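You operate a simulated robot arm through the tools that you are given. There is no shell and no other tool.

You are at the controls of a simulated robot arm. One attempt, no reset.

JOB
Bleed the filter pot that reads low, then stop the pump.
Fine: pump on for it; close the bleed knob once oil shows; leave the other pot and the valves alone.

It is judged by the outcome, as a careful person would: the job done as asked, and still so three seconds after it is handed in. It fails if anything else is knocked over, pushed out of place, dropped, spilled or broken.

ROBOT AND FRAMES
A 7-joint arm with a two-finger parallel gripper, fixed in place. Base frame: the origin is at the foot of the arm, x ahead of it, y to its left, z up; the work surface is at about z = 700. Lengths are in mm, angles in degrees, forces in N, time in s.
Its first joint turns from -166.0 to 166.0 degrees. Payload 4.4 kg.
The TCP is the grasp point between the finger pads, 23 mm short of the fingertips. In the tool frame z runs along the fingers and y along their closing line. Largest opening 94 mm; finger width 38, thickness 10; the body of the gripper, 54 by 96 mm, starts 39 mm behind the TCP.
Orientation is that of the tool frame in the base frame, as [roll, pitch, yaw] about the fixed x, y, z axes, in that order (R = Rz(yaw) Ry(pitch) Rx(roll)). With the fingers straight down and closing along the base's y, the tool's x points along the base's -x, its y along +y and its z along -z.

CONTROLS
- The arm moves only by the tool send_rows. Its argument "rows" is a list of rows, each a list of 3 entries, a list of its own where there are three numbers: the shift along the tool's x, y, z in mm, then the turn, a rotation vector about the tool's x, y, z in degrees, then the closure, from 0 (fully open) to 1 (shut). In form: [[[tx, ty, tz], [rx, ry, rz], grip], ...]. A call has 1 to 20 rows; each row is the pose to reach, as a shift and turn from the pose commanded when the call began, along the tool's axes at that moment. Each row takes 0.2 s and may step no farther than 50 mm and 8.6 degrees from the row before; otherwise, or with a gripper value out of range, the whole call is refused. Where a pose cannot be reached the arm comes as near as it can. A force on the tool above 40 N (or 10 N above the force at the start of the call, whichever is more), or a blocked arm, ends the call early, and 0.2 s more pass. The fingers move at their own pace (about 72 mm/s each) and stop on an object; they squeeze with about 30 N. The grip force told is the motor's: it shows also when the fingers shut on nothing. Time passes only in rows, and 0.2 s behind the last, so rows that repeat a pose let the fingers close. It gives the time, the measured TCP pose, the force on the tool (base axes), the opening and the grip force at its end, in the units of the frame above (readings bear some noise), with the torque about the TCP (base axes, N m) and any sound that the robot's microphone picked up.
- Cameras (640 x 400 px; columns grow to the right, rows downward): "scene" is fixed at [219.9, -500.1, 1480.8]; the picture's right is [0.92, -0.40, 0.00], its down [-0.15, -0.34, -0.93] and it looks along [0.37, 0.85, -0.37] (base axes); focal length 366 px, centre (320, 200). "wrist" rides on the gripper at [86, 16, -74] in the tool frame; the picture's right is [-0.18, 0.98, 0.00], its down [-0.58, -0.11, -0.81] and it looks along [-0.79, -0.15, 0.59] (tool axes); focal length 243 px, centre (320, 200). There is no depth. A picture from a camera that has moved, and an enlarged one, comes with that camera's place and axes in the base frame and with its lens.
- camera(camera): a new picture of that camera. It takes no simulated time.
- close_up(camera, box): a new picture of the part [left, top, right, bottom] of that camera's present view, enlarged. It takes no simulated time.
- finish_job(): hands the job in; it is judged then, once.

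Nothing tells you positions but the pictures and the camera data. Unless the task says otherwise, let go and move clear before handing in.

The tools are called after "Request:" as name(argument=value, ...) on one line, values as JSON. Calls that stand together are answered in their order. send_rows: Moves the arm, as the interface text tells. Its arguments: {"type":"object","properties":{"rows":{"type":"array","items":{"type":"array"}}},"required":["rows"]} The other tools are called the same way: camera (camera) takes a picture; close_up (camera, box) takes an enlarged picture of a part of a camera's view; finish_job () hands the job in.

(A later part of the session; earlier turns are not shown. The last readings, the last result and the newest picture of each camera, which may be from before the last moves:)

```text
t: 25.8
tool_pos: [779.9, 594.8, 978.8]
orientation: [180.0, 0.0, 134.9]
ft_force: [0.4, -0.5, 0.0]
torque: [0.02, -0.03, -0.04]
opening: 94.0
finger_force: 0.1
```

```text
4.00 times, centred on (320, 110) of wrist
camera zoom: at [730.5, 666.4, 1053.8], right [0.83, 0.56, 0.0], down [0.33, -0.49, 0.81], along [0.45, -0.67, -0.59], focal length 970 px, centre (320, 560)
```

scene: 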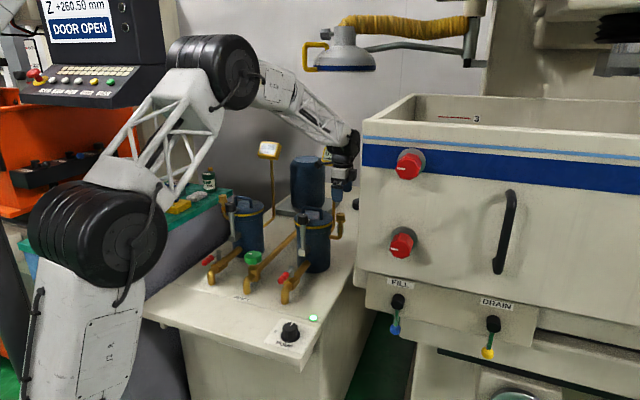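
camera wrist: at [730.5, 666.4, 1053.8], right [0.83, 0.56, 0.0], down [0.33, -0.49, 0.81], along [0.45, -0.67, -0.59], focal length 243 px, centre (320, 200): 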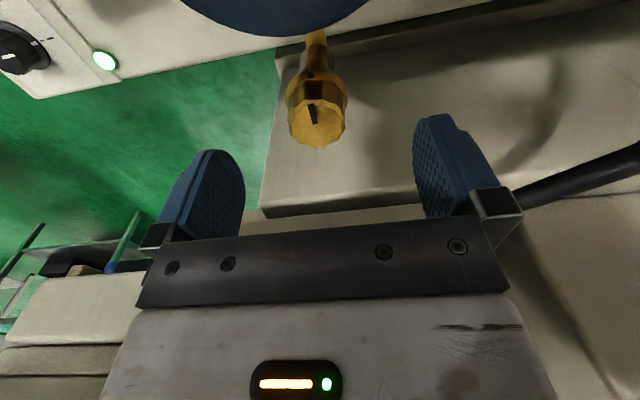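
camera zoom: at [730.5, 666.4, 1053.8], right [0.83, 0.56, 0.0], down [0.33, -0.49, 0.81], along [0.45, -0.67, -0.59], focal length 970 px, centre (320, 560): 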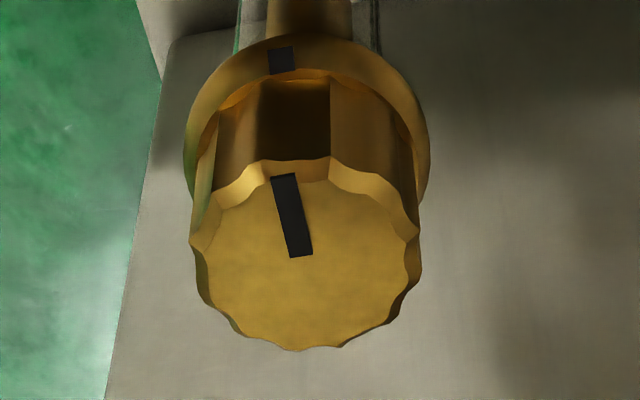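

The knob axis is about 2 mm off centre along the closing line. I'll shift, descend around the knob above its flange, and grip.

Request:
send_rows(rows=[[[-0.5, -2.1, 12], [0, 0, 0], 0], [[-0.5, -2.1, 26], [0, 0, 0], 0], [[-0.5, -2.1, 36], [0, 0, 0], 0], [[-0.5, -2.1, 43], [0, 0, 0], 0], [[-0.5, -2.1, 43], [0, 0, 0], 0.3], [[-0.5, -2.1, 43], [0, 0, 0], 0.55], [[-0.5, -2.1, 43], [0, 0, 0], 0.7], [[-0.5, -2.1, 43], [0, 0, 0], 0.85], [[-0.5, -2.1, 43], [0, 0, 0], 0.85]])

Request:
camera(camera="wrist")

Request:
close_up(camera="scene", box=[310, 170, 374, 250])

```text
t: 27.8
tool_pos: [778.8, 591.3, 934.6]
orientation: [180.0, 0.0, 134.9]
ft_force: [25.6, 24.6, -10.4]
torque: [0.53, -0.69, -0.14]
opening: 37.7
finger_force: 44.9
```

```text
taken
camera wrist: at [729.8, 664.9, 1010.8], right [0.83, 0.56, 0.0], down [0.33, -0.49, 0.81], along [0.46, -0.67, -0.59], focal length 243 px, centre (320, 200)
```

wrist: 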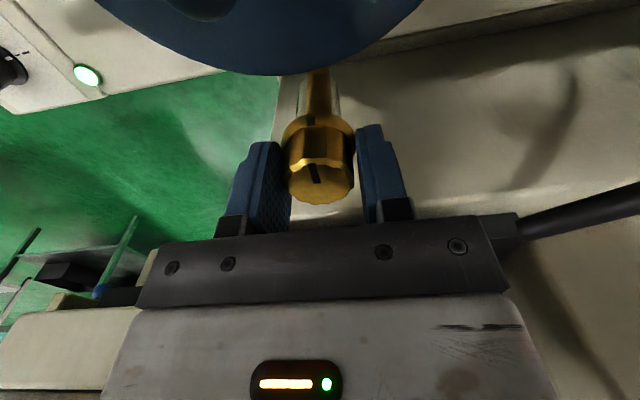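

```text
5.00 times, centred on (342, 210) of scene
camera zoom: at [219.9, -500.1, 1480.8], right [0.92, -0.4, 0.0], down [-0.15, -0.34, -0.93], along [0.37, 0.85, -0.37], focal length 1830 px, centre (210, 150)
```

zoom: 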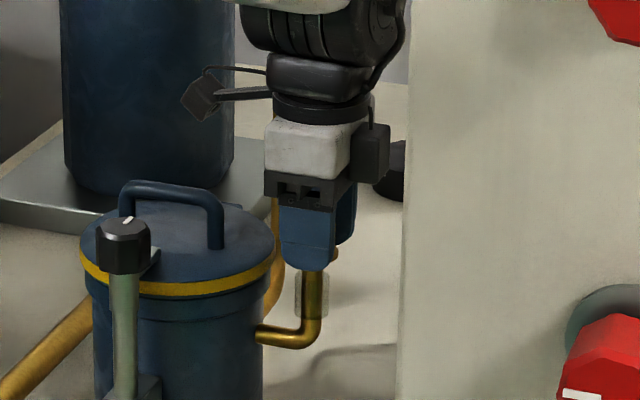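

The 37.7 mm opening suggests the tips caught the knob's flange. I'll open a little, rise 9 mm, shift about 1 mm with the side force, and regrip on the knob body.

Request:
send_rows(rows=[[[0, 0, 0], [0, 0, 0], 0.4], [[0, 0, 0], [0, 0, 0], 0.4], [[0, 1, -5], [0, 0, 0], 0.4], [[0, 1, -9], [0, 0, 0], 0.4], [[0, 1, -9], [0, 0, 0], 0.6], [[0, 1, -9], [0, 0, 0], 0.85], [[0, 1, -9], [0, 0, 0], 0.85]])

Request:
close_up(camera="wrist", box=[200, 50, 440, 250])

Request:
close_up(camera="scene", box=[310, 170, 374, 250])

```text
t: 29.4
tool_pos: [779.2, 592.4, 944.1]
orientation: [179.9, 0.0, 134.8]
ft_force: [-6.2, -4.2, 2.5]
torque: [-0.46, 0.39, 0.03]
opening: 31.9
finger_force: 44.9
```

```text
2.00 times, centred on (320, 150) of wrist
camera zoom: at [730.0, 665.1, 1019.5], right [0.83, 0.56, 0.0], down [0.33, -0.49, 0.81], along [0.45, -0.67, -0.59], focal length 485 px, centre (320, 300)
```

zoom: 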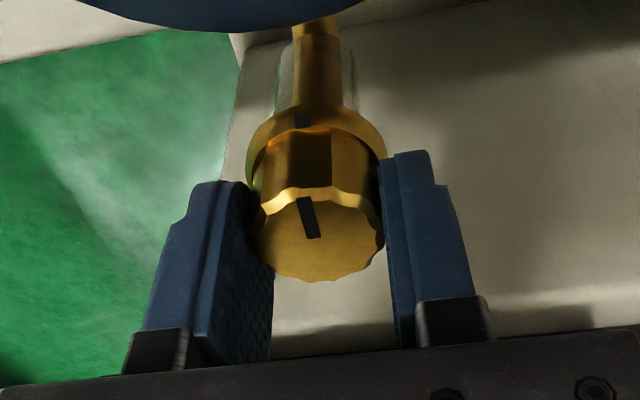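

```text
5.00 times, centred on (342, 210) of scene
camera zoom: at [219.9, -500.1, 1480.8], right [0.92, -0.4, 0.0], down [-0.15, -0.34, -0.93], along [0.37, 0.85, -0.37], focal length 1830 px, centre (210, 150)
```

zoom: 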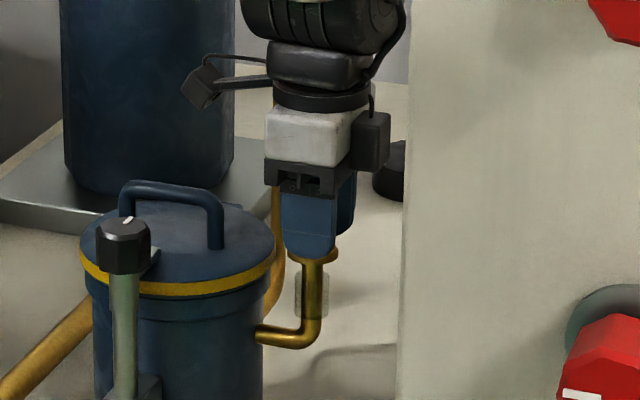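

Now I'm gripping the knob body at 31.9 mm, centred, with low forces. I'll turn it counter-clockwise to open, in small steps.

Request:
send_rows(rows=[[[0, 0, 0], [0, 0, -4], 0.85], [[0, 0, 0], [0, 0, -8], 0.85], [[0, 0, 0], [0, 0, -12], 0.85], [[0, 0, 0], [0, 0, -16], 0.85], [[0, 0, 0], [0, 0, -20], 0.85]])

Request:
close_up(camera="wrist", box=[200, 50, 440, 250])

Request:
close_up(camera="scene", box=[310, 130, 374, 250])

```text
t: 30.8
tool_pos: [780.5, 593.8, 943.7]
orientation: [179.8, 0.0, 155.0]
ft_force: [12.4, 11.0, -5.4]
torque: [-0.23, 0.29, -0.09]
opening: 31.8
finger_force: 44.8
stopped in row 5: the force on the tool passed its limit at 41 N (the readings are from after the stop); the commanded pose is now the measured one
```

```text
2.00 times, centred on (320, 150) of wrist
camera zoom: at [708.7, 644.7, 1019.4], right [0.58, 0.81, 0.0], down [0.48, -0.35, 0.81], along [0.66, -0.47, -0.59], focal length 485 px, centre (320, 300)
```

zoom: 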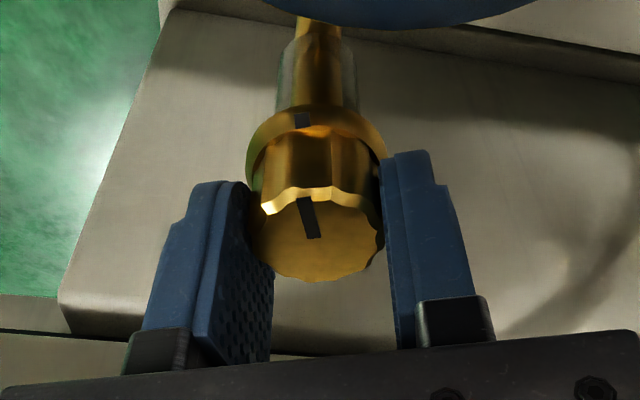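

```text
3.33 times, centred on (342, 190) of scene
camera zoom: at [219.9, -500.1, 1480.8], right [0.92, -0.4, 0.0], down [-0.15, -0.34, -0.93], along [0.37, 0.85, -0.37], focal length 1220 px, centre (247, 233)
```

zoom: 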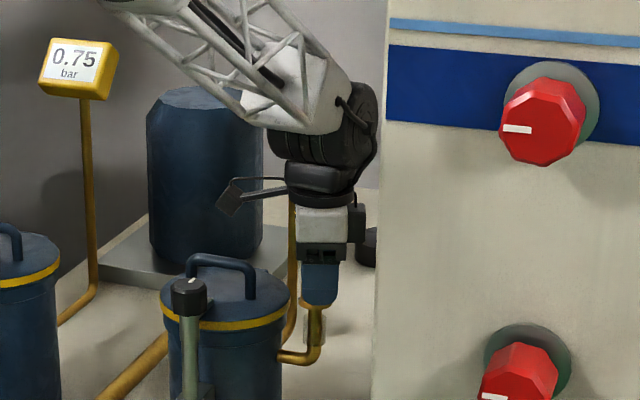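

The knob turned 20° with the fingers. I'll relieve the side load and continue opening.

Request:
send_rows(rows=[[[-0.2, 0.5, 0], [0, 0, 0], 0.85], [[-0.2, 0.5, 0], [0, 0, -4], 0.85], [[-0.2, 0.5, 0], [0, 0, -8], 0.85], [[-0.2, 0.5, 0], [0, 0, -12], 0.85], [[-0.2, 0.5, 0], [0, 0, -16], 0.85]])

Request:
close_up(camera="scene", box=[324, 205, 364, 235])

Request:
close_up(camera="wrist", box=[200, 50, 440, 250])

```text
t: 32.0
tool_pos: [780.2, 594.3, 945.0]
orientation: [179.9, 0.1, 170.9]
ft_force: [9.0, 30.3, -11.5]
torque: [0.02, 0.98, -0.12]
opening: 31.7
finger_force: 44.6
```

```text
13.33 times, centred on (344, 220) of scene
camera zoom: at [219.9, -500.1, 1480.8], right [0.92, -0.4, 0.0], down [-0.15, -0.34, -0.93], along [0.37, 0.85, -0.37], focal length 4880 px, centre (0, -67)
```

zoom: 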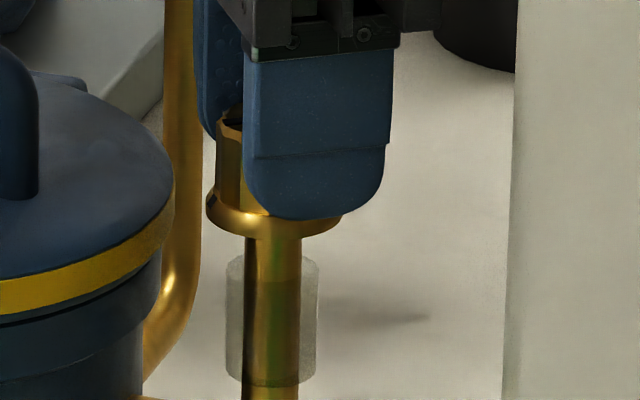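

```text
2.00 times, centred on (320, 150) of wrist
camera zoom: at [697.6, 624.0, 1019.4], right [0.34, 0.94, 0.0], down [0.56, -0.2, 0.81], along [0.76, -0.27, -0.59], focal length 485 px, centre (320, 300)
```

zoom: 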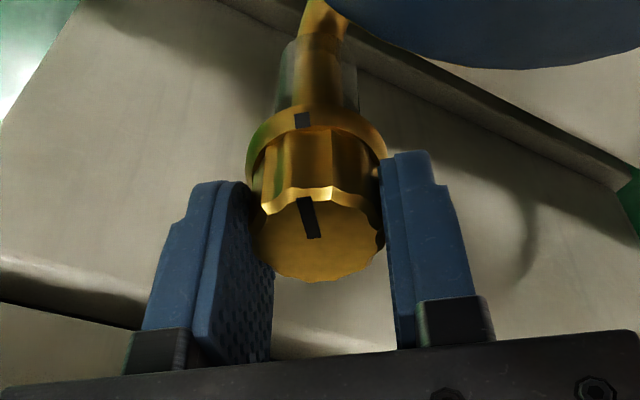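

Request:
send_rows(rows=[[[0, 0.8, 0.2], [0, 0, 0], 0.85], [[0, 0.8, 0.2], [0, 0, -4], 0.85], [[0, 0.8, 0.2], [0, 0, -8], 0.85], [[0, 0.8, 0.2], [0, 0, -12], 0.85], [[0, 0.8, 0.2], [0, 0, -16], 0.85]])

Request:
close_up(camera="scene", box=[324, 205, 364, 235])

Request:
close_up(camera="scene", box=[250, 130, 370, 240])

```text
t: 33.1
tool_pos: [780.3, 595.4, 944.6]
orientation: [180.0, 0.1, -176.0]
ft_force: [8.7, 13.8, -6.4]
torque: [-0.44, -0.21, -0.04]
opening: 31.7
finger_force: 45.3
stopped in row 5: the force on the tool passed its limit at 46 N (the readings are from after the stop); the commanded pose is now the measured one
```

```text
13.33 times, centred on (344, 220) of scene
camera zoom: at [219.9, -500.1, 1480.8], right [0.92, -0.4, 0.0], down [-0.15, -0.34, -0.93], along [0.37, 0.85, -0.37], focal length 4880 px, centre (0, -67)
```

zoom: 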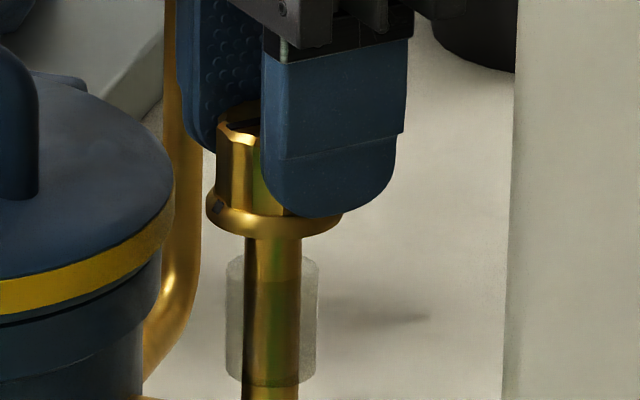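

```text
3.64 times, centred on (310, 185) of scene
camera zoom: at [219.9, -500.1, 1480.8], right [0.92, -0.4, 0.0], down [-0.15, -0.34, -0.93], along [0.37, 0.85, -0.37], focal length 1331 px, centre (356, 254)
```

zoom: 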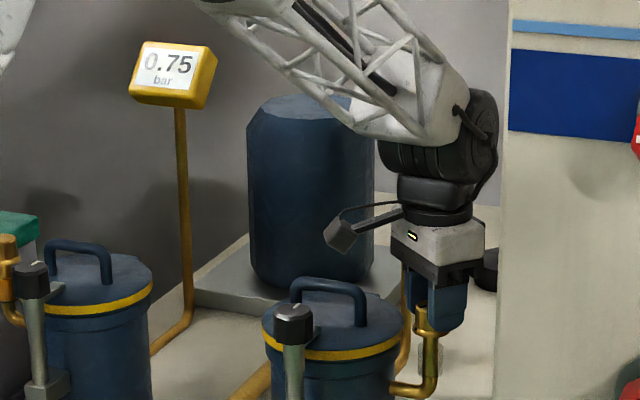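

Request:
send_rows(rows=[[[-0.6, 0.6, 0.2], [0, 0, 0], 0.85], [[-0.6, 0.6, 0.2], [0, 0, -4], 0.85], [[-0.6, 0.6, 0.2], [0, 0, -8], 0.85], [[-0.6, 0.6, 0.2], [0, 0, -12], 0.85]])

Request:
close_up(camera="scene", box=[324, 205, 364, 235])

```text
t: 34.1
tool_pos: [780.4, 596.4, 943.5]
orientation: [179.9, 0.4, -163.9]
ft_force: [-8.4, 15.6, -2.7]
torque: [-0.38, 0.9, -0.05]
opening: 31.7
finger_force: 45.2
```

```text
13.33 times, centred on (344, 220) of scene
camera zoom: at [219.9, -500.1, 1480.8], right [0.92, -0.4, 0.0], down [-0.15, -0.34, -0.93], along [0.37, 0.85, -0.37], focal length 4880 px, centre (0, -67)
```

zoom: 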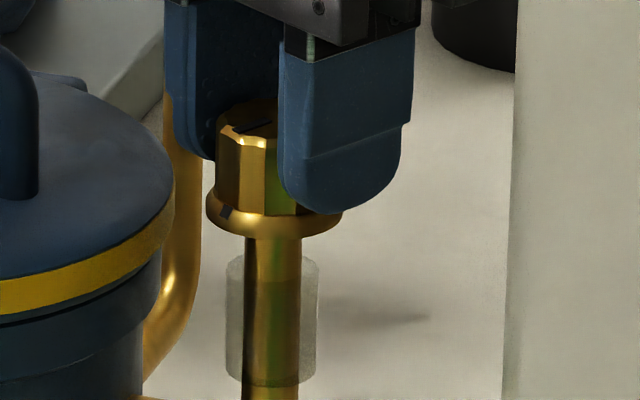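

Request:
send_rows(rows=[[[0, 0.4, 0], [0, 0, 0], 0.85], [[0, 0.4, 0], [0, 0, -4], 0.85], [[0, 0.4, 0], [0, 0, -8], 0.85], [[0, 0.4, 0], [0, 0, -12], 0.85], [[0, 0.4, 0], [0, 0, -16], 0.85]])

Request:
close_up(camera="scene", box=[324, 205, 364, 235])

Request:
close_up(camera="scene", box=[250, 130, 370, 240])

```text
t: 35.4
tool_pos: [780.6, 598.0, 943.9]
orientation: [179.9, 0.1, -147.9]
ft_force: [0.2, 9.7, -0.3]
torque: [-0.37, -0.22, -0.05]
opening: 31.9
finger_force: 45.1
stopped in row 5: the force on the tool passed its limit at 41 N (the readings are from after the stop); the commanded pose is now the measured one
```

```text
13.33 times, centred on (344, 220) of scene
camera zoom: at [219.9, -500.1, 1480.8], right [0.92, -0.4, 0.0], down [-0.15, -0.34, -0.93], along [0.37, 0.85, -0.37], focal length 4880 px, centre (0, -67)
```

zoom: 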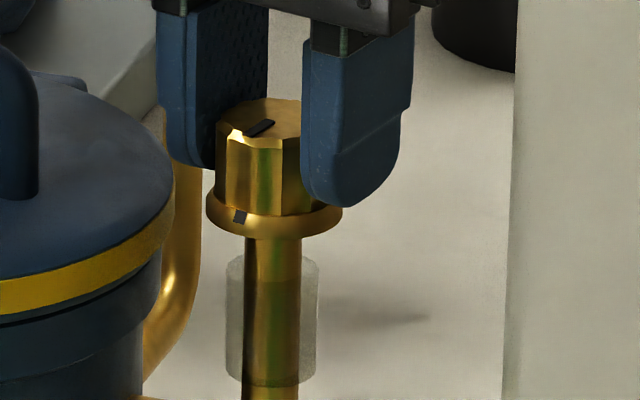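

```text
3.64 times, centred on (310, 185) of scene
camera zoom: at [219.9, -500.1, 1480.8], right [0.92, -0.4, 0.0], down [-0.15, -0.34, -0.93], along [0.37, 0.85, -0.37], focal length 1331 px, centre (356, 254)
```

zoom: 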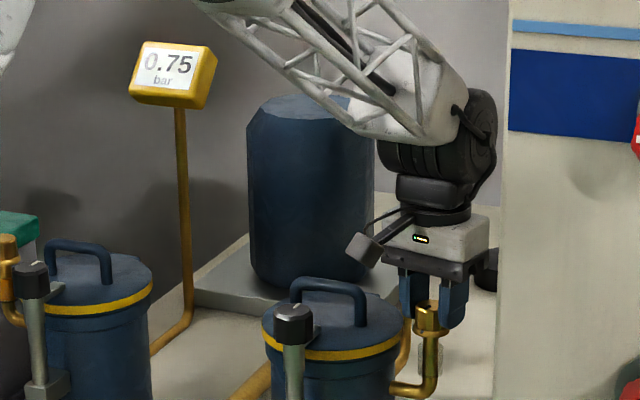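

Request:
send_rows(rows=[[[-0.3, 0.5, 0], [0, 0, 0], 0.85], [[-0.3, 0.5, 0], [0, 0, -4], 0.85], [[-0.3, 0.5, 0], [0, 0, -8], 0.85], [[-0.3, 0.5, 0], [0, 0, -12], 0.85]])

Request:
close_up(camera="scene", box=[324, 205, 364, 235])

Request:
close_up(camera="wrist", box=[200, 50, 440, 250])

```text
t: 36.4
tool_pos: [779.4, 597.1, 943.5]
orientation: [-180.0, 0.2, -135.7]
ft_force: [-16.1, 5.2, 1.2]
torque: [-0.82, 0.8, -0.1]
opening: 31.8
finger_force: 45.0
```

```text
13.33 times, centred on (344, 220) of scene
camera zoom: at [219.9, -500.1, 1480.8], right [0.92, -0.4, 0.0], down [-0.15, -0.34, -0.93], along [0.37, 0.85, -0.37], focal length 4880 px, centre (0, -67)
```

zoom: 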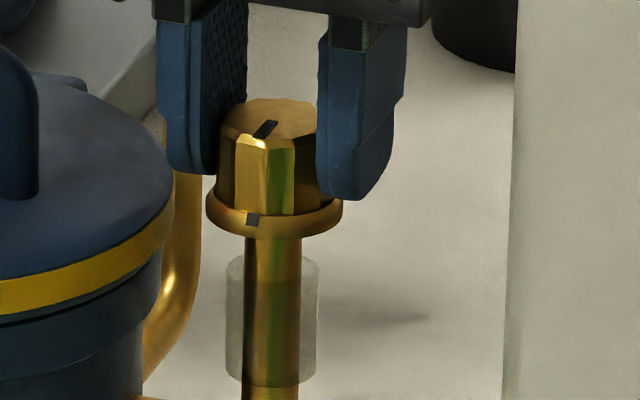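

```text
2.00 times, centred on (320, 150) of wrist
camera zoom: at [706.1, 549.2, 1019.3], right [-0.55, 0.83, 0.0], down [0.49, 0.33, 0.81], along [0.67, 0.45, -0.59], focal length 485 px, centre (320, 300)
```

zoom: 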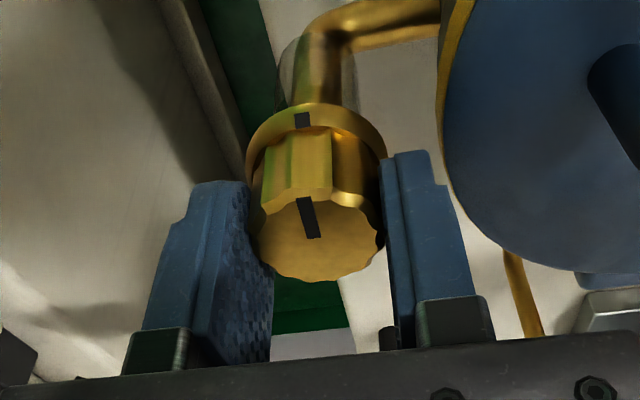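

Request:
send_rows(rows=[[[0, 0.4, 0], [0, 0, 0], 0.85], [[0, 0.4, 0], [0, 0, 0], 0.85], [[0, 0.4, 0], [0, 0, 0], 0.85]])

Request:
close_up(camera="scene", box=[324, 205, 364, 235])

Request:
camera(camera="scene")

```text
t: 37.2
tool_pos: [779.1, 598.2, 943.7]
orientation: [180.0, 0.1, -136.0]
ft_force: [-10.8, 6.0, -3.1]
torque: [-0.36, -0.01, -0.06]
opening: 31.8
finger_force: 44.6
```

```text
13.33 times, centred on (344, 220) of scene
camera zoom: at [219.9, -500.1, 1480.8], right [0.92, -0.4, 0.0], down [-0.15, -0.34, -0.93], along [0.37, 0.85, -0.37], focal length 4880 px, centre (0, -67)
```

zoom: 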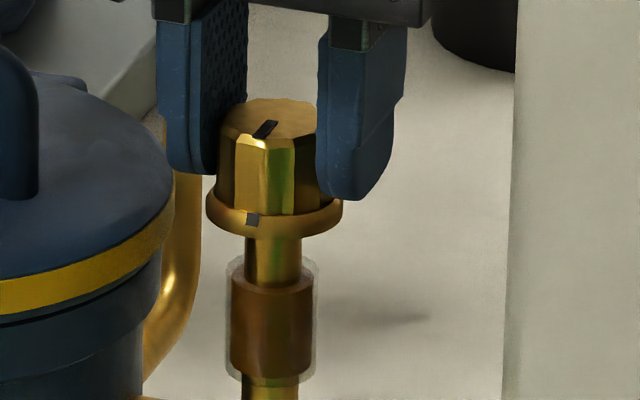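

```text
taken
```

scene: 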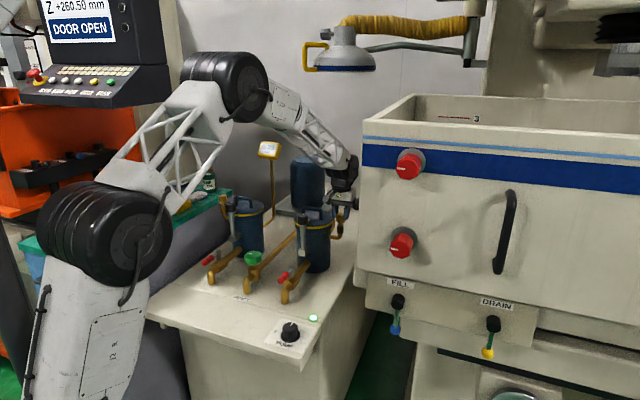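

Oil shows amber in the right sight glass. I'm closing the bleed knob now, turning clockwise along the arc I inferred from the drift (the TCP sits about 4 mm off the knob axis).

Request:
send_rows(rows=[[[0.04, -0.56, 0], [0, 0, 8], 0.85], [[0.155, -1.1, 0], [0, 0, 16], 0.85], [[0.35, -1.63, 0], [0, 0, 24], 0.85], [[0.61, -2.12, 0], [0, 0, 32], 0.85], [[0.94, -2.57, 0], [0, 0, 40], 0.85], [[1.32, -2.97, 0], [0, 0, 48], 0.85], [[1.76, -3.32, 0], [0, 0, 56], 0.85], [[2.25, -3.6, 0], [0, 0, 64], 0.85], [[2.76, -3.8, 0], [0, 0, 72], 0.85], [[3.31, -3.94, 0], [0, 0, 80], 0.85], [[3.86, -4.0, 0], [0, 0, 87], 0.85], [[4.0, -4.0, 0], [0, 0, 90], 0.85]])

Request:
close_up(camera="scene", box=[324, 205, 364, 235])

Request:
close_up(camera="wrist", box=[200, 50, 440, 250])

```text
t: 39.8
tool_pos: [778.3, 593.0, 944.2]
orientation: [179.7, 0.1, 134.0]
ft_force: [-8.5, 10.9, -9.8]
torque: [-0.4, 0.08, 0.34]
opening: 31.9
finger_force: 45.5
```

```text
13.33 times, centred on (344, 220) of scene
camera zoom: at [219.9, -500.1, 1480.8], right [0.92, -0.4, 0.0], down [-0.15, -0.34, -0.93], along [0.37, 0.85, -0.37], focal length 4880 px, centre (0, -67)
```

zoom: 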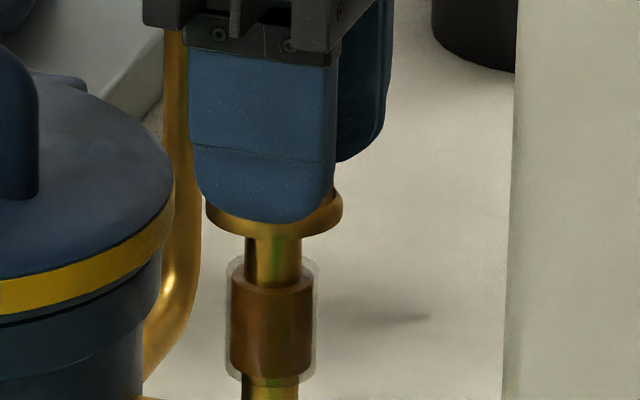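

```text
2.00 times, centred on (320, 150) of wrist
camera zoom: at [731.1, 665.5, 1019.7], right [0.83, 0.55, 0.0], down [0.32, -0.5, 0.81], along [0.45, -0.67, -0.59], focal length 485 px, centre (320, 300)
```

zoom: 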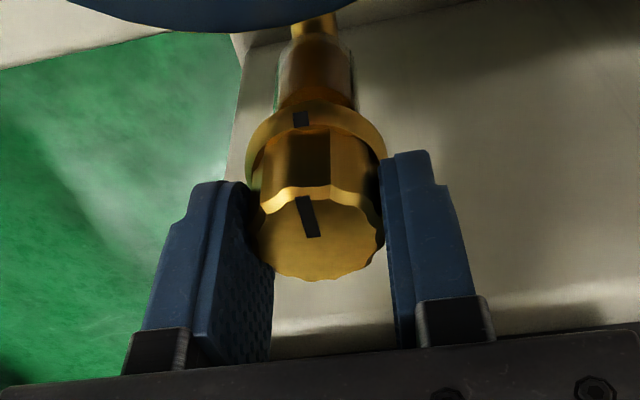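

The knob is back at its start angle against a stop (0.34 N·m). I'll release, rise straight up and check.

Request:
send_rows(rows=[[[0, 0, 0], [0, 0, 0], 0.3], [[0, 0, 0], [0, 0, 0], 0], [[0, 0, 0], [0, 0, 0], 0], [[0, 0, -20], [0, 0, 0], 0], [[0, 0, -55], [0, 0, 0], 0], [[0, 0, -95], [0, 0, 0], 0]])

Request:
camera(camera="wrist")

Request:
close_up(camera="scene", box=[290, 195, 362, 240])

Request:
close_up(camera="scene", box=[250, 130, 370, 240])

```text
t: 41.2
tool_pos: [778.4, 590.9, 1038.2]
orientation: [179.8, -0.1, 134.2]
ft_force: [-0.7, 0.6, -1.1]
torque: [-0.01, 0.0, -0.02]
opening: 94.0
finger_force: 0.0
```

```text
taken
camera wrist: at [730.1, 664.7, 1114.1], right [0.83, 0.55, 0.0], down [0.32, -0.5, 0.81], along [0.45, -0.67, -0.59], focal length 243 px, centre (320, 200)
```

wrist: 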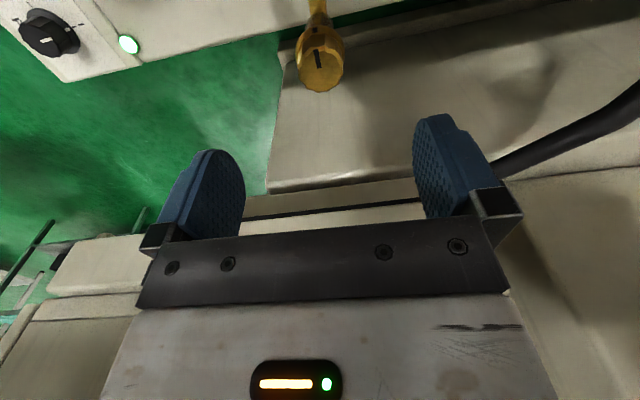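

```text
8.89 times, centred on (326, 218) of scene
camera zoom: at [219.9, -500.1, 1480.8], right [0.92, -0.4, 0.0], down [-0.15, -0.34, -0.93], along [0.37, 0.85, -0.37], focal length 3253 px, centre (267, 44)
```

zoom: 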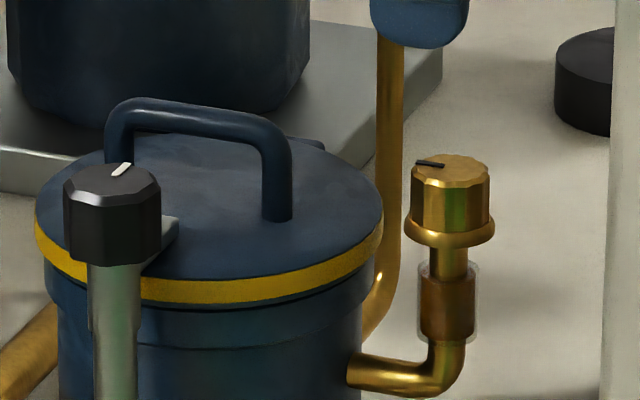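

```text
3.64 times, centred on (310, 185) of scene
camera zoom: at [219.9, -500.1, 1480.8], right [0.92, -0.4, 0.0], down [-0.15, -0.34, -0.93], along [0.37, 0.85, -0.37], focal length 1331 px, centre (356, 254)
```

zoom: 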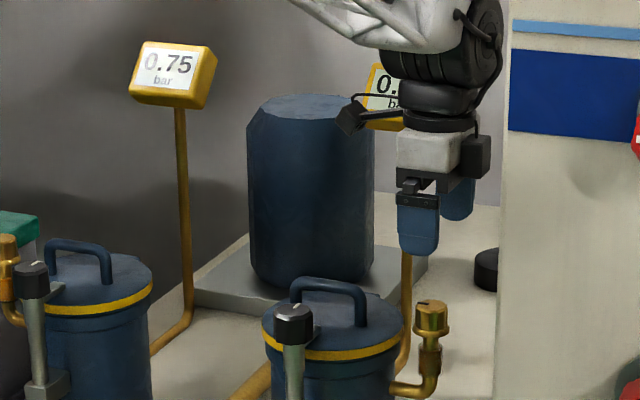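

The bleed knob is back at its original closed mark and the glass is full of oil. I'll back away along the same route and read the right gauge.

Request:
send_rows(rows=[[[0, 0, -40], [0, 0, 0], 0], [[5, -6, -80], [0, 0, 0], 0], [[25, -28, -95], [0, 0, 0], 0], [[50, -58, -95], [0, 0, 0], 0], [[75, -88, -95], [0, 0, 0], 0], [[95, -110, -95], [0, 0, 0], 0], [[105, -121, -95], [0, 0, 0], 0]])

Request:
close_up(camera="scene", box=[250, 130, 370, 240])

```text
t: 42.8
tool_pos: [618.7, 582.7, 1134.2]
orientation: [179.9, 0.0, 134.1]
ft_force: [-0.9, 0.2, 0.3]
torque: [-0.02, -0.01, 0.01]
opening: 94.1
finger_force: 0.0
```

```text
3.64 times, centred on (310, 185) of scene
camera zoom: at [219.9, -500.1, 1480.8], right [0.92, -0.4, 0.0], down [-0.15, -0.34, -0.93], along [0.37, 0.85, -0.37], focal length 1331 px, centre (356, 254)
```

zoom: 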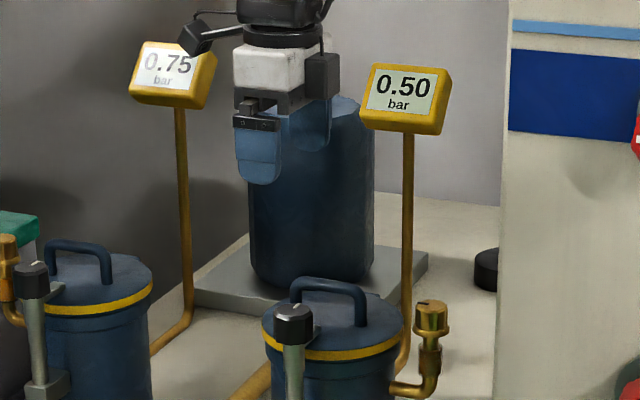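

The right gauge is up to 0.50, perhaps still climbing. I'll move over the pump knob and read it again before stopping anything.

Request:
send_rows(rows=[[[-8, -25, 0], [0, 0, 0], 0], [[-20, -65, 0], [0, 0, 0], 0], [[-32, -105, 0], [0, 0, 0], 0], [[-44, -145, 0], [0, 0, 0], 0], [[-56, -185, 0], [0, 0, 0], 0], [[-68, -222, 0], [0, 0, 0], 0], [[-78, -255, 0], [0, 0, 0], 0], [[-84, -271, 10], [0, 0, 0], 0], [[-84, -271, 50], [0, 0, 0], 0], [[-84, -271, 95], [0, 0, 0], 0], [[-84, -271, 140], [0, 0, 0], 0], [[-84, -271, 185], [0, 0, 0], 0], [[-84, -271, 230], [0, 0, 0], 0], [[-84, -271, 270], [0, 0, 0], 0], [[-84, -271, 283], [0, 0, 0], 0]])

Request:
camera(camera="wrist")

Request:
close_up(camera="scene", box=[250, 130, 370, 240])

```text
t: 46.0
tool_pos: [482.5, 334.3, 849.1]
orientation: [179.8, 0.0, 134.1]
ft_force: [-0.1, 0.3, -0.2]
torque: [-0.02, 0.01, 0.01]
opening: 94.2
finger_force: 0.1
```

```text
taken
camera wrist: at [434.8, 407.2, 925.1], right [0.83, 0.55, 0.0], down [0.32, -0.5, 0.81], along [0.45, -0.67, -0.59], focal length 243 px, centre (320, 200)
```

wrist: 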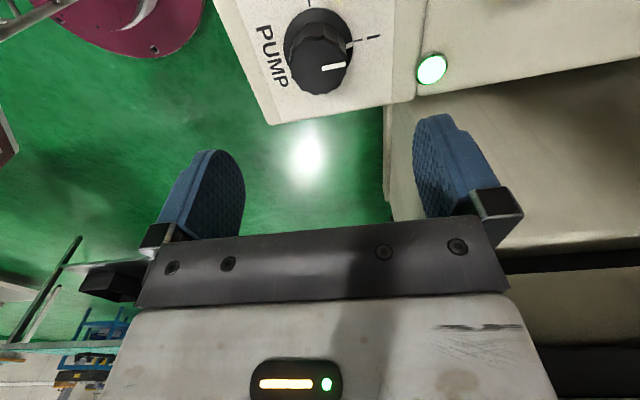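

```text
3.64 times, centred on (310, 185) of scene
camera zoom: at [219.9, -500.1, 1480.8], right [0.92, -0.4, 0.0], down [-0.15, -0.34, -0.93], along [0.37, 0.85, -0.37], focal length 1331 px, centre (356, 254)
```

zoom: 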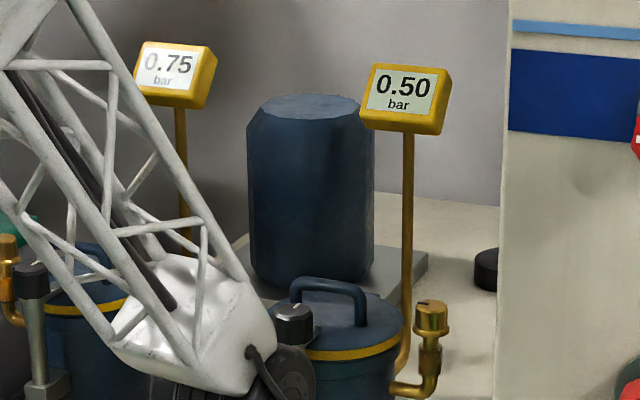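

The right gauge still reads 0.50. I'll wait a few seconds with the pump running and compare both sight glasses.

Request:
send_rows(rows=[[[0, 0, 0], [0, 0, 0], 0], [[0, 0, 0], [0, 0, 0], 0], [[0, 0, 0], [0, 0, 0], 0], [[0, 0, 0], [0, 0, 0], 0], [[0, 0, 0], [0, 0, 0], 0], [[0, 0, 0], [0, 0, 0], 0], [[0, 0, 0], [0, 0, 0], 0], [[0, 0, 0], [0, 0, 0], 0], [[0, 0, 0], [0, 0, 0], 0], [[0, 0, 0], [0, 0, 0], 0], [[0, 0, 0], [0, 0, 0], 0], [[0, 0, 0], [0, 0, 0], 0]])

Request:
close_up(camera="scene", box=[245, 130, 365, 200])

Request:
close_up(camera="scene", box=[324, 195, 372, 240])

Request:
close_up(camera="scene", box=[200, 185, 248, 230])

Request:
close_up(camera="scene", box=[190, 200, 350, 320])

```text
t: 48.6
tool_pos: [482.7, 334.7, 849.7]
orientation: [179.8, 0.0, 134.2]
ft_force: [0.4, 0.1, -0.4]
torque: [0.0, -0.01, -0.02]
opening: 93.9
finger_force: 0.1
```

```text
5.33 times, centred on (305, 165) of scene
camera zoom: at [219.9, -500.1, 1480.8], right [0.92, -0.4, 0.0], down [-0.15, -0.34, -0.93], along [0.37, 0.85, -0.37], focal length 1952 px, centre (400, 387)
```

zoom: 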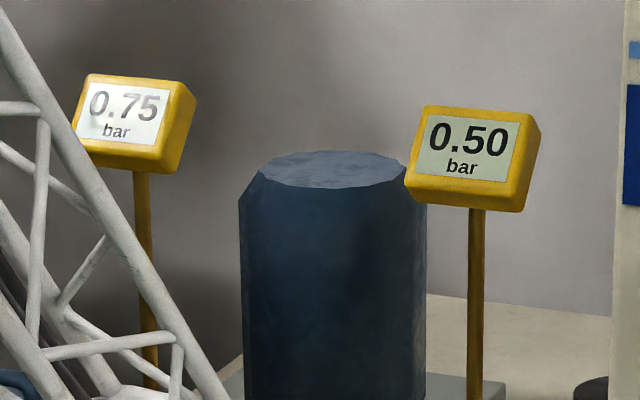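

```text
8.89 times, centred on (348, 218) of scene
camera zoom: at [219.9, -500.1, 1480.8], right [0.92, -0.4, 0.0], down [-0.15, -0.34, -0.93], along [0.37, 0.85, -0.37], focal length 3253 px, centre (71, 44)
```

zoom: 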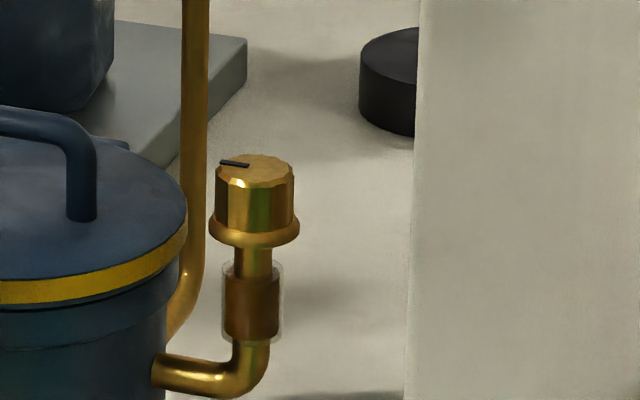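

```text
8.89 times, centred on (224, 208) of scene
camera zoom: at [219.9, -500.1, 1480.8], right [0.92, -0.4, 0.0], down [-0.15, -0.34, -0.93], along [0.37, 0.85, -0.37], focal length 3253 px, centre (1173, 133)
```

zoom: 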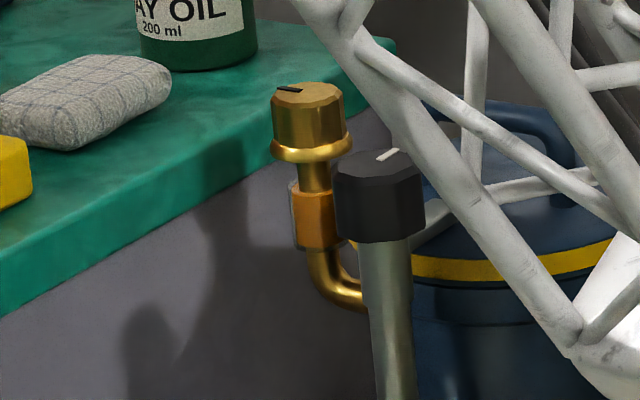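

```text
3.33 times, centred on (270, 260) of scene
camera zoom: at [219.9, -500.1, 1480.8], right [0.92, -0.4, 0.0], down [-0.15, -0.34, -0.93], along [0.37, 0.85, -0.37], focal length 1220 px, centre (487, 0)
```

zoom: 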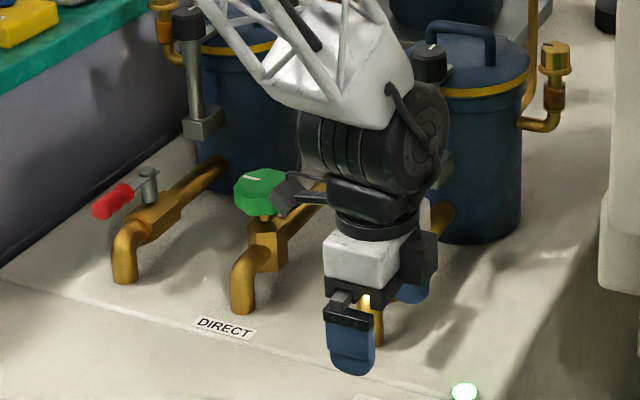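

Request:
close_up(camera="scene", box=[340, 208, 360, 238])

Request:
close_up(camera="scene", box=[215, 195, 235, 225])

```text
13.33 times, centred on (350, 223) of scene
camera zoom: at [219.9, -500.1, 1480.8], right [0.92, -0.4, 0.0], down [-0.15, -0.34, -0.93], along [0.37, 0.85, -0.37], focal length 4880 px, centre (-80, -107)
```

zoom: 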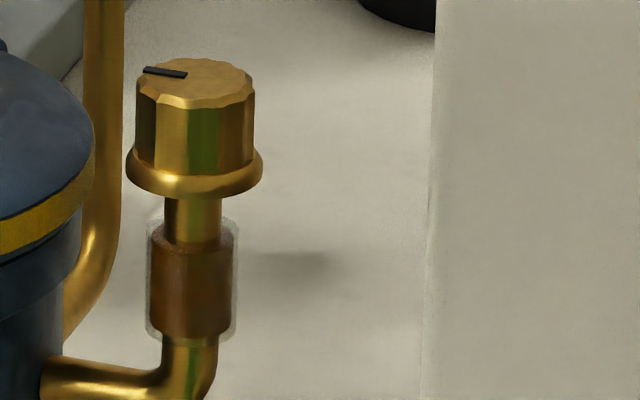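

```text
13.33 times, centred on (225, 210) of scene
camera zoom: at [219.9, -500.1, 1480.8], right [0.92, -0.4, 0.0], down [-0.15, -0.34, -0.93], along [0.37, 0.85, -0.37], focal length 4880 px, centre (1587, 67)
```

zoom: 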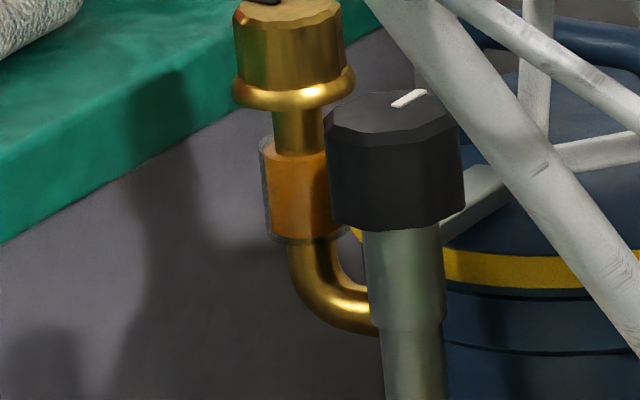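

Request:
close_up(camera="scene", box=[330, 195, 362, 215])

Request:
close_up(camera="scene", box=[290, 195, 362, 240])

Request:
close_up(camera="scene", box=[210, 185, 242, 205])

```text
16.00 times, centred on (346, 205) of scene
camera zoom: at [219.9, -500.1, 1480.8], right [0.92, -0.4, 0.0], down [-0.15, -0.34, -0.93], along [0.37, 0.85, -0.37], focal length 5856 px, centre (-96, 120)
```

zoom: 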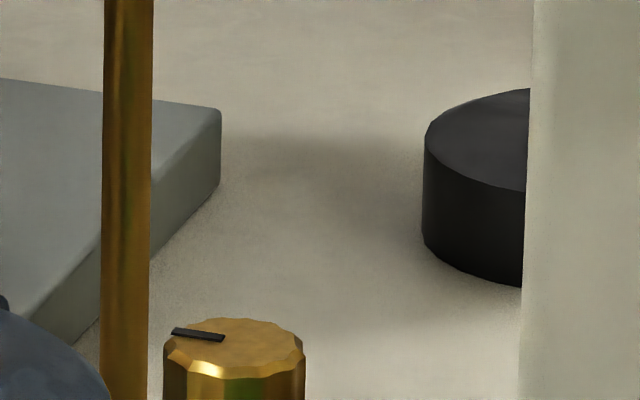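

```text
8.89 times, centred on (326, 218) of scene
camera zoom: at [219.9, -500.1, 1480.8], right [0.92, -0.4, 0.0], down [-0.15, -0.34, -0.93], along [0.37, 0.85, -0.37], focal length 3253 px, centre (267, 44)
```

zoom: 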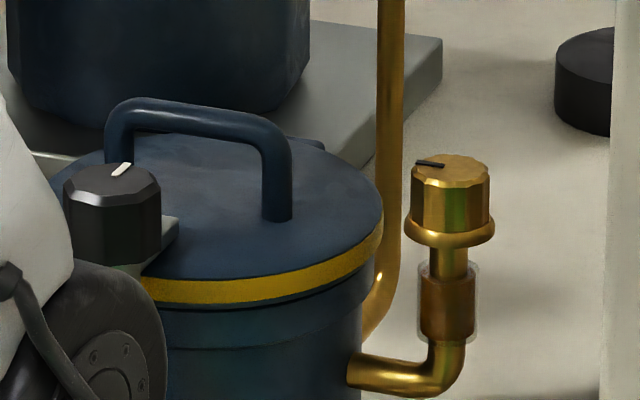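

```text
16.00 times, centred on (226, 195) of scene
camera zoom: at [219.9, -500.1, 1480.8], right [0.92, -0.4, 0.0], down [-0.15, -0.34, -0.93], along [0.37, 0.85, -0.37], focal length 5856 px, centre (1824, 280)
```

zoom: 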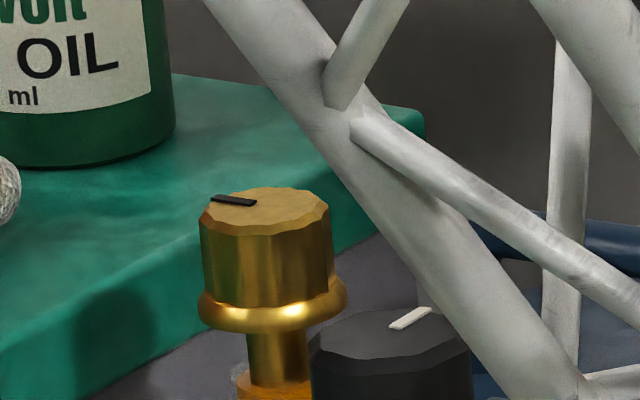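

The bleed knob is exactly at its original closed position, the right glass is full of oil and the gauge has risen from 0.25 to a steady 0.50. The bleed was called for only until oil showed, and it has. I'll now come down on the pump knob and grip it.

Request:
send_rows(rows=[[[-1, -0.7, 30], [0, 0, 0], 0], [[-2, -1.3, 65], [0, 0, 0], 0], [[-2, -1.3, 90], [0, 0, 0], 0], [[-2, -1.3, 108], [0, 0, 0], 0], [[-2, -1.3, 119], [0, 0, 0], 0], [[-2, -1.3, 119], [0, 0, 0], 0.3], [[-2, -1.3, 119], [0, 0, 0], 0.6], [[-2, -1.3, 119], [0, 0, 0], 0.8], [[-2, -1.3, 119], [0, 0, 0], 0.8]])

Request:
close_up(camera="wrist", box=[200, 50, 440, 250])

Request:
close_up(camera="scene", box=[250, 130, 370, 240])

```text
t: 50.6
tool_pos: [483.3, 331.5, 730.6]
orientation: [180.0, 0.0, 134.1]
ft_force: [-16.8, -19.0, 5.1]
torque: [-0.75, 0.74, -0.05]
opening: 43.6
finger_force: 45.3
```

```text
2.00 times, centred on (320, 150) of wrist
camera zoom: at [435.0, 405.3, 805.5], right [0.83, 0.55, 0.0], down [0.33, -0.49, 0.81], along [0.45, -0.67, -0.59], focal length 485 px, centre (320, 300)
```

zoom: 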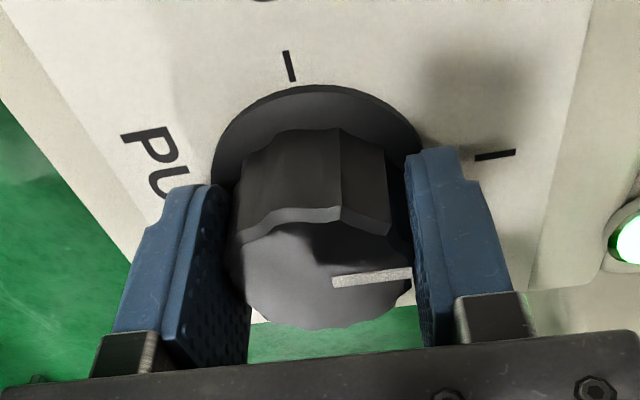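

```text
3.64 times, centred on (310, 185) of scene
camera zoom: at [219.9, -500.1, 1480.8], right [0.92, -0.4, 0.0], down [-0.15, -0.34, -0.93], along [0.37, 0.85, -0.37], focal length 1331 px, centre (356, 254)
```

zoom: 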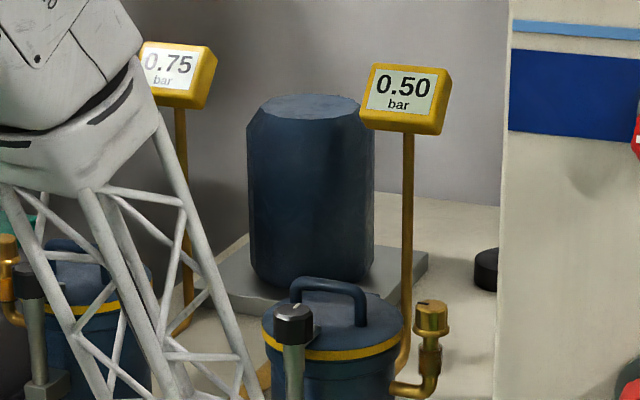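

The fingers are back on the pump knob. I'll ease the side load and turn it counter-clockwise toward 0 in steps.

Request:
send_rows(rows=[[[0, -0.6, 0], [0, 0, 0], 0.8], [[0, -0.6, 0], [0, 0, -4], 0.8], [[0, -0.6, 0], [0, 0, -8], 0.8], [[0, -0.6, 0], [0, 0, -12], 0.8], [[0, -0.6, 0], [0, 0, -16], 0.8]])

```text
t: 51.8
tool_pos: [483.8, 332.4, 730.2]
orientation: [179.9, 0.0, 150.1]
ft_force: [-19.9, -7.8, -23.6]
torque: [-0.53, 0.8, -0.1]
opening: 43.6
finger_force: 44.6
```

Request:
send_rows(rows=[[[0.4, -0.4, 0.4], [0, 0, 0], 0.8], [[0.4, -0.4, 0.4], [0, 0, -4], 0.8], [[0.4, -0.4, 0.4], [0, 0, -8], 0.8], [[0.4, -0.4, 0.4], [0, 0, -12], 0.8], [[0.4, -0.4, 0.4], [0, 0, -16], 0.8]])

Request:
close_up(camera="wrist", box=[200, 50, 440, 250])

```text
t: 53.0
tool_pos: [482.8, 332.2, 730.2]
orientation: [179.8, 0.0, 166.2]
ft_force: [-26.0, -24.1, -0.1]
torque: [-0.83, 0.9, -0.06]
opening: 43.6
finger_force: 44.9
```

```text
2.00 times, centred on (320, 150) of wrist
camera zoom: at [403.3, 368.2, 805.4], right [0.41, 0.91, 0.0], down [0.54, -0.25, 0.81], along [0.74, -0.33, -0.59], focal length 485 px, centre (320, 300)
```

zoom: 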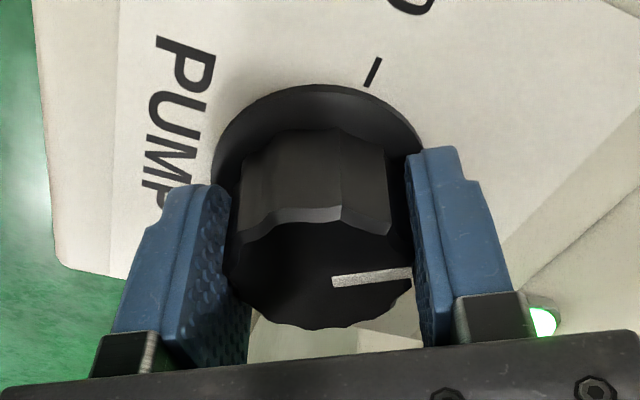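

Request:
send_rows(rows=[[[0.5, -0.7, 0], [0, 0, 0], 0.8], [[0.5, -0.8, 0], [0, 0, -4], 0.8], [[0.5, -0.9, 0], [0, 0, -8], 0.8], [[0.5, -1.0, 0], [0, 0, -12], 0.8], [[0.5, -1.1, 0], [0, 0, -16], 0.8]])

```text
t: 54.2
tool_pos: [483.4, 331.3, 730.7]
orientation: [179.8, 0.2, -177.8]
ft_force: [-2.6, 4.7, -24.7]
torque: [-0.74, 0.06, -0.02]
opening: 43.7
finger_force: 45.0
```

Request:
send_rows(rows=[[[0, -0.1, 0.5], [0, 0, 0], 0.8], [[0, -0.2, 0.5], [0, 0, -4], 0.8], [[0, -0.3, 0.5], [0, 0, -8], 0.8], [[0, -0.4, 0.5], [0, 0, -12], 0.8], [[0, -0.5, 0.5], [0, 0, -16], 0.8]])

Request:
close_up(camera="wrist", box=[200, 50, 440, 250])

Request:
close_up(camera="scene", box=[220, 130, 380, 350])

```text
t: 55.4
tool_pos: [483.9, 331.2, 730.5]
orientation: [179.9, 0.3, -161.8]
ft_force: [11.8, 15.4, -15.1]
torque: [-0.66, 0.06, 0.05]
opening: 43.9
finger_force: 45.2
```

```text
2.00 times, centred on (320, 150) of wrist
camera zoom: at [396.0, 319.9, 805.1], right [-0.13, 0.99, 0.0], down [0.58, 0.07, 0.81], along [0.8, 0.11, -0.59], focal length 485 px, centre (320, 300)
```

zoom: 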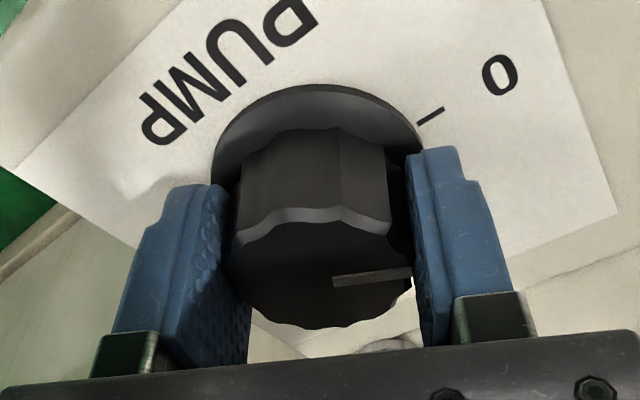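

```text
1.82 times, centred on (300, 240) of scene
camera zoom: at [219.9, -500.1, 1480.8], right [0.92, -0.4, 0.0], down [-0.15, -0.34, -0.93], along [0.37, 0.85, -0.37], focal length 665 px, centre (356, 127)
```

zoom: 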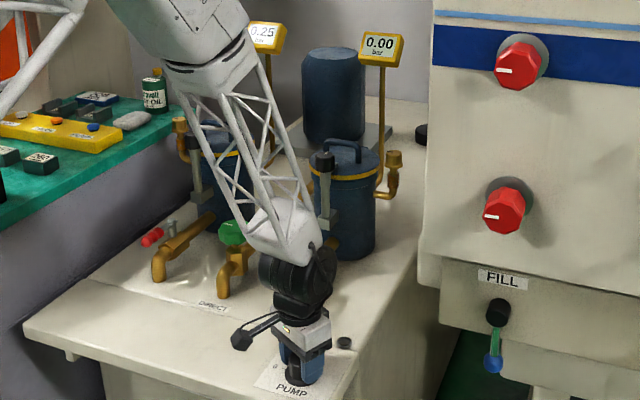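

The lamp is off and the gauges are falling, so the pump has stopped. The pointer is still about 24° short of 0, so I'll finish the turn.

Request:
send_rows(rows=[[[-0.4, 0.2, 0.3], [0, 0, 0], 0.8], [[-0.4, 0.2, 0.3], [0, 0, -4], 0.8], [[-0.4, 0.2, 0.3], [0, 0, -8], 0.8], [[-0.4, 0.2, 0.3], [0, 0, -12], 0.8]])

```text
t: 56.4
tool_pos: [483.0, 332.1, 730.7]
orientation: [179.8, 0.3, -149.8]
ft_force: [-3.2, 10.3, 23.9]
torque: [-0.59, 0.41, 0.09]
opening: 43.7
finger_force: 44.7
```

Request:
send_rows(rows=[[[0, 0.3, -0.3], [0, 0, 0], 0.8], [[0, 0.3, -0.3], [0, 0, -4], 0.8], [[0, 0.3, -0.3], [0, 0, -8], 0.8], [[0, 0.3, -0.3], [0, 0, -12], 0.8]])

Request:
close_up(camera="wrist", box=[200, 50, 440, 250])

```text
t: 57.4
tool_pos: [483.8, 331.7, 731.8]
orientation: [179.9, 0.2, -137.9]
ft_force: [5.0, 3.3, 26.0]
torque: [-0.34, -0.12, 0.02]
opening: 43.8
finger_force: 44.9
```

```text
2.00 times, centred on (320, 150) of wrist
camera zoom: at [408.3, 285.5, 805.1], right [-0.52, 0.85, 0.0], down [0.5, 0.31, 0.81], along [0.69, 0.42, -0.59], focal length 485 px, centre (320, 300)
```

zoom: 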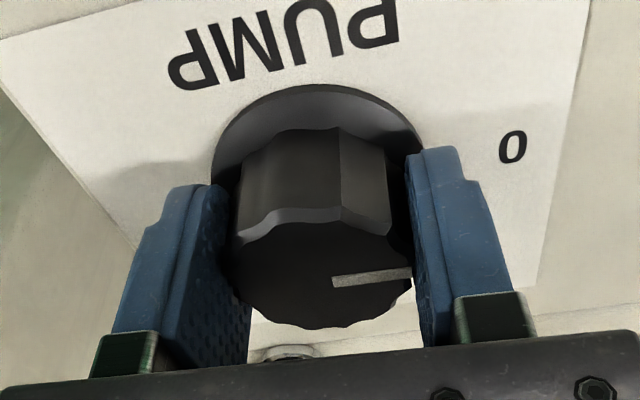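

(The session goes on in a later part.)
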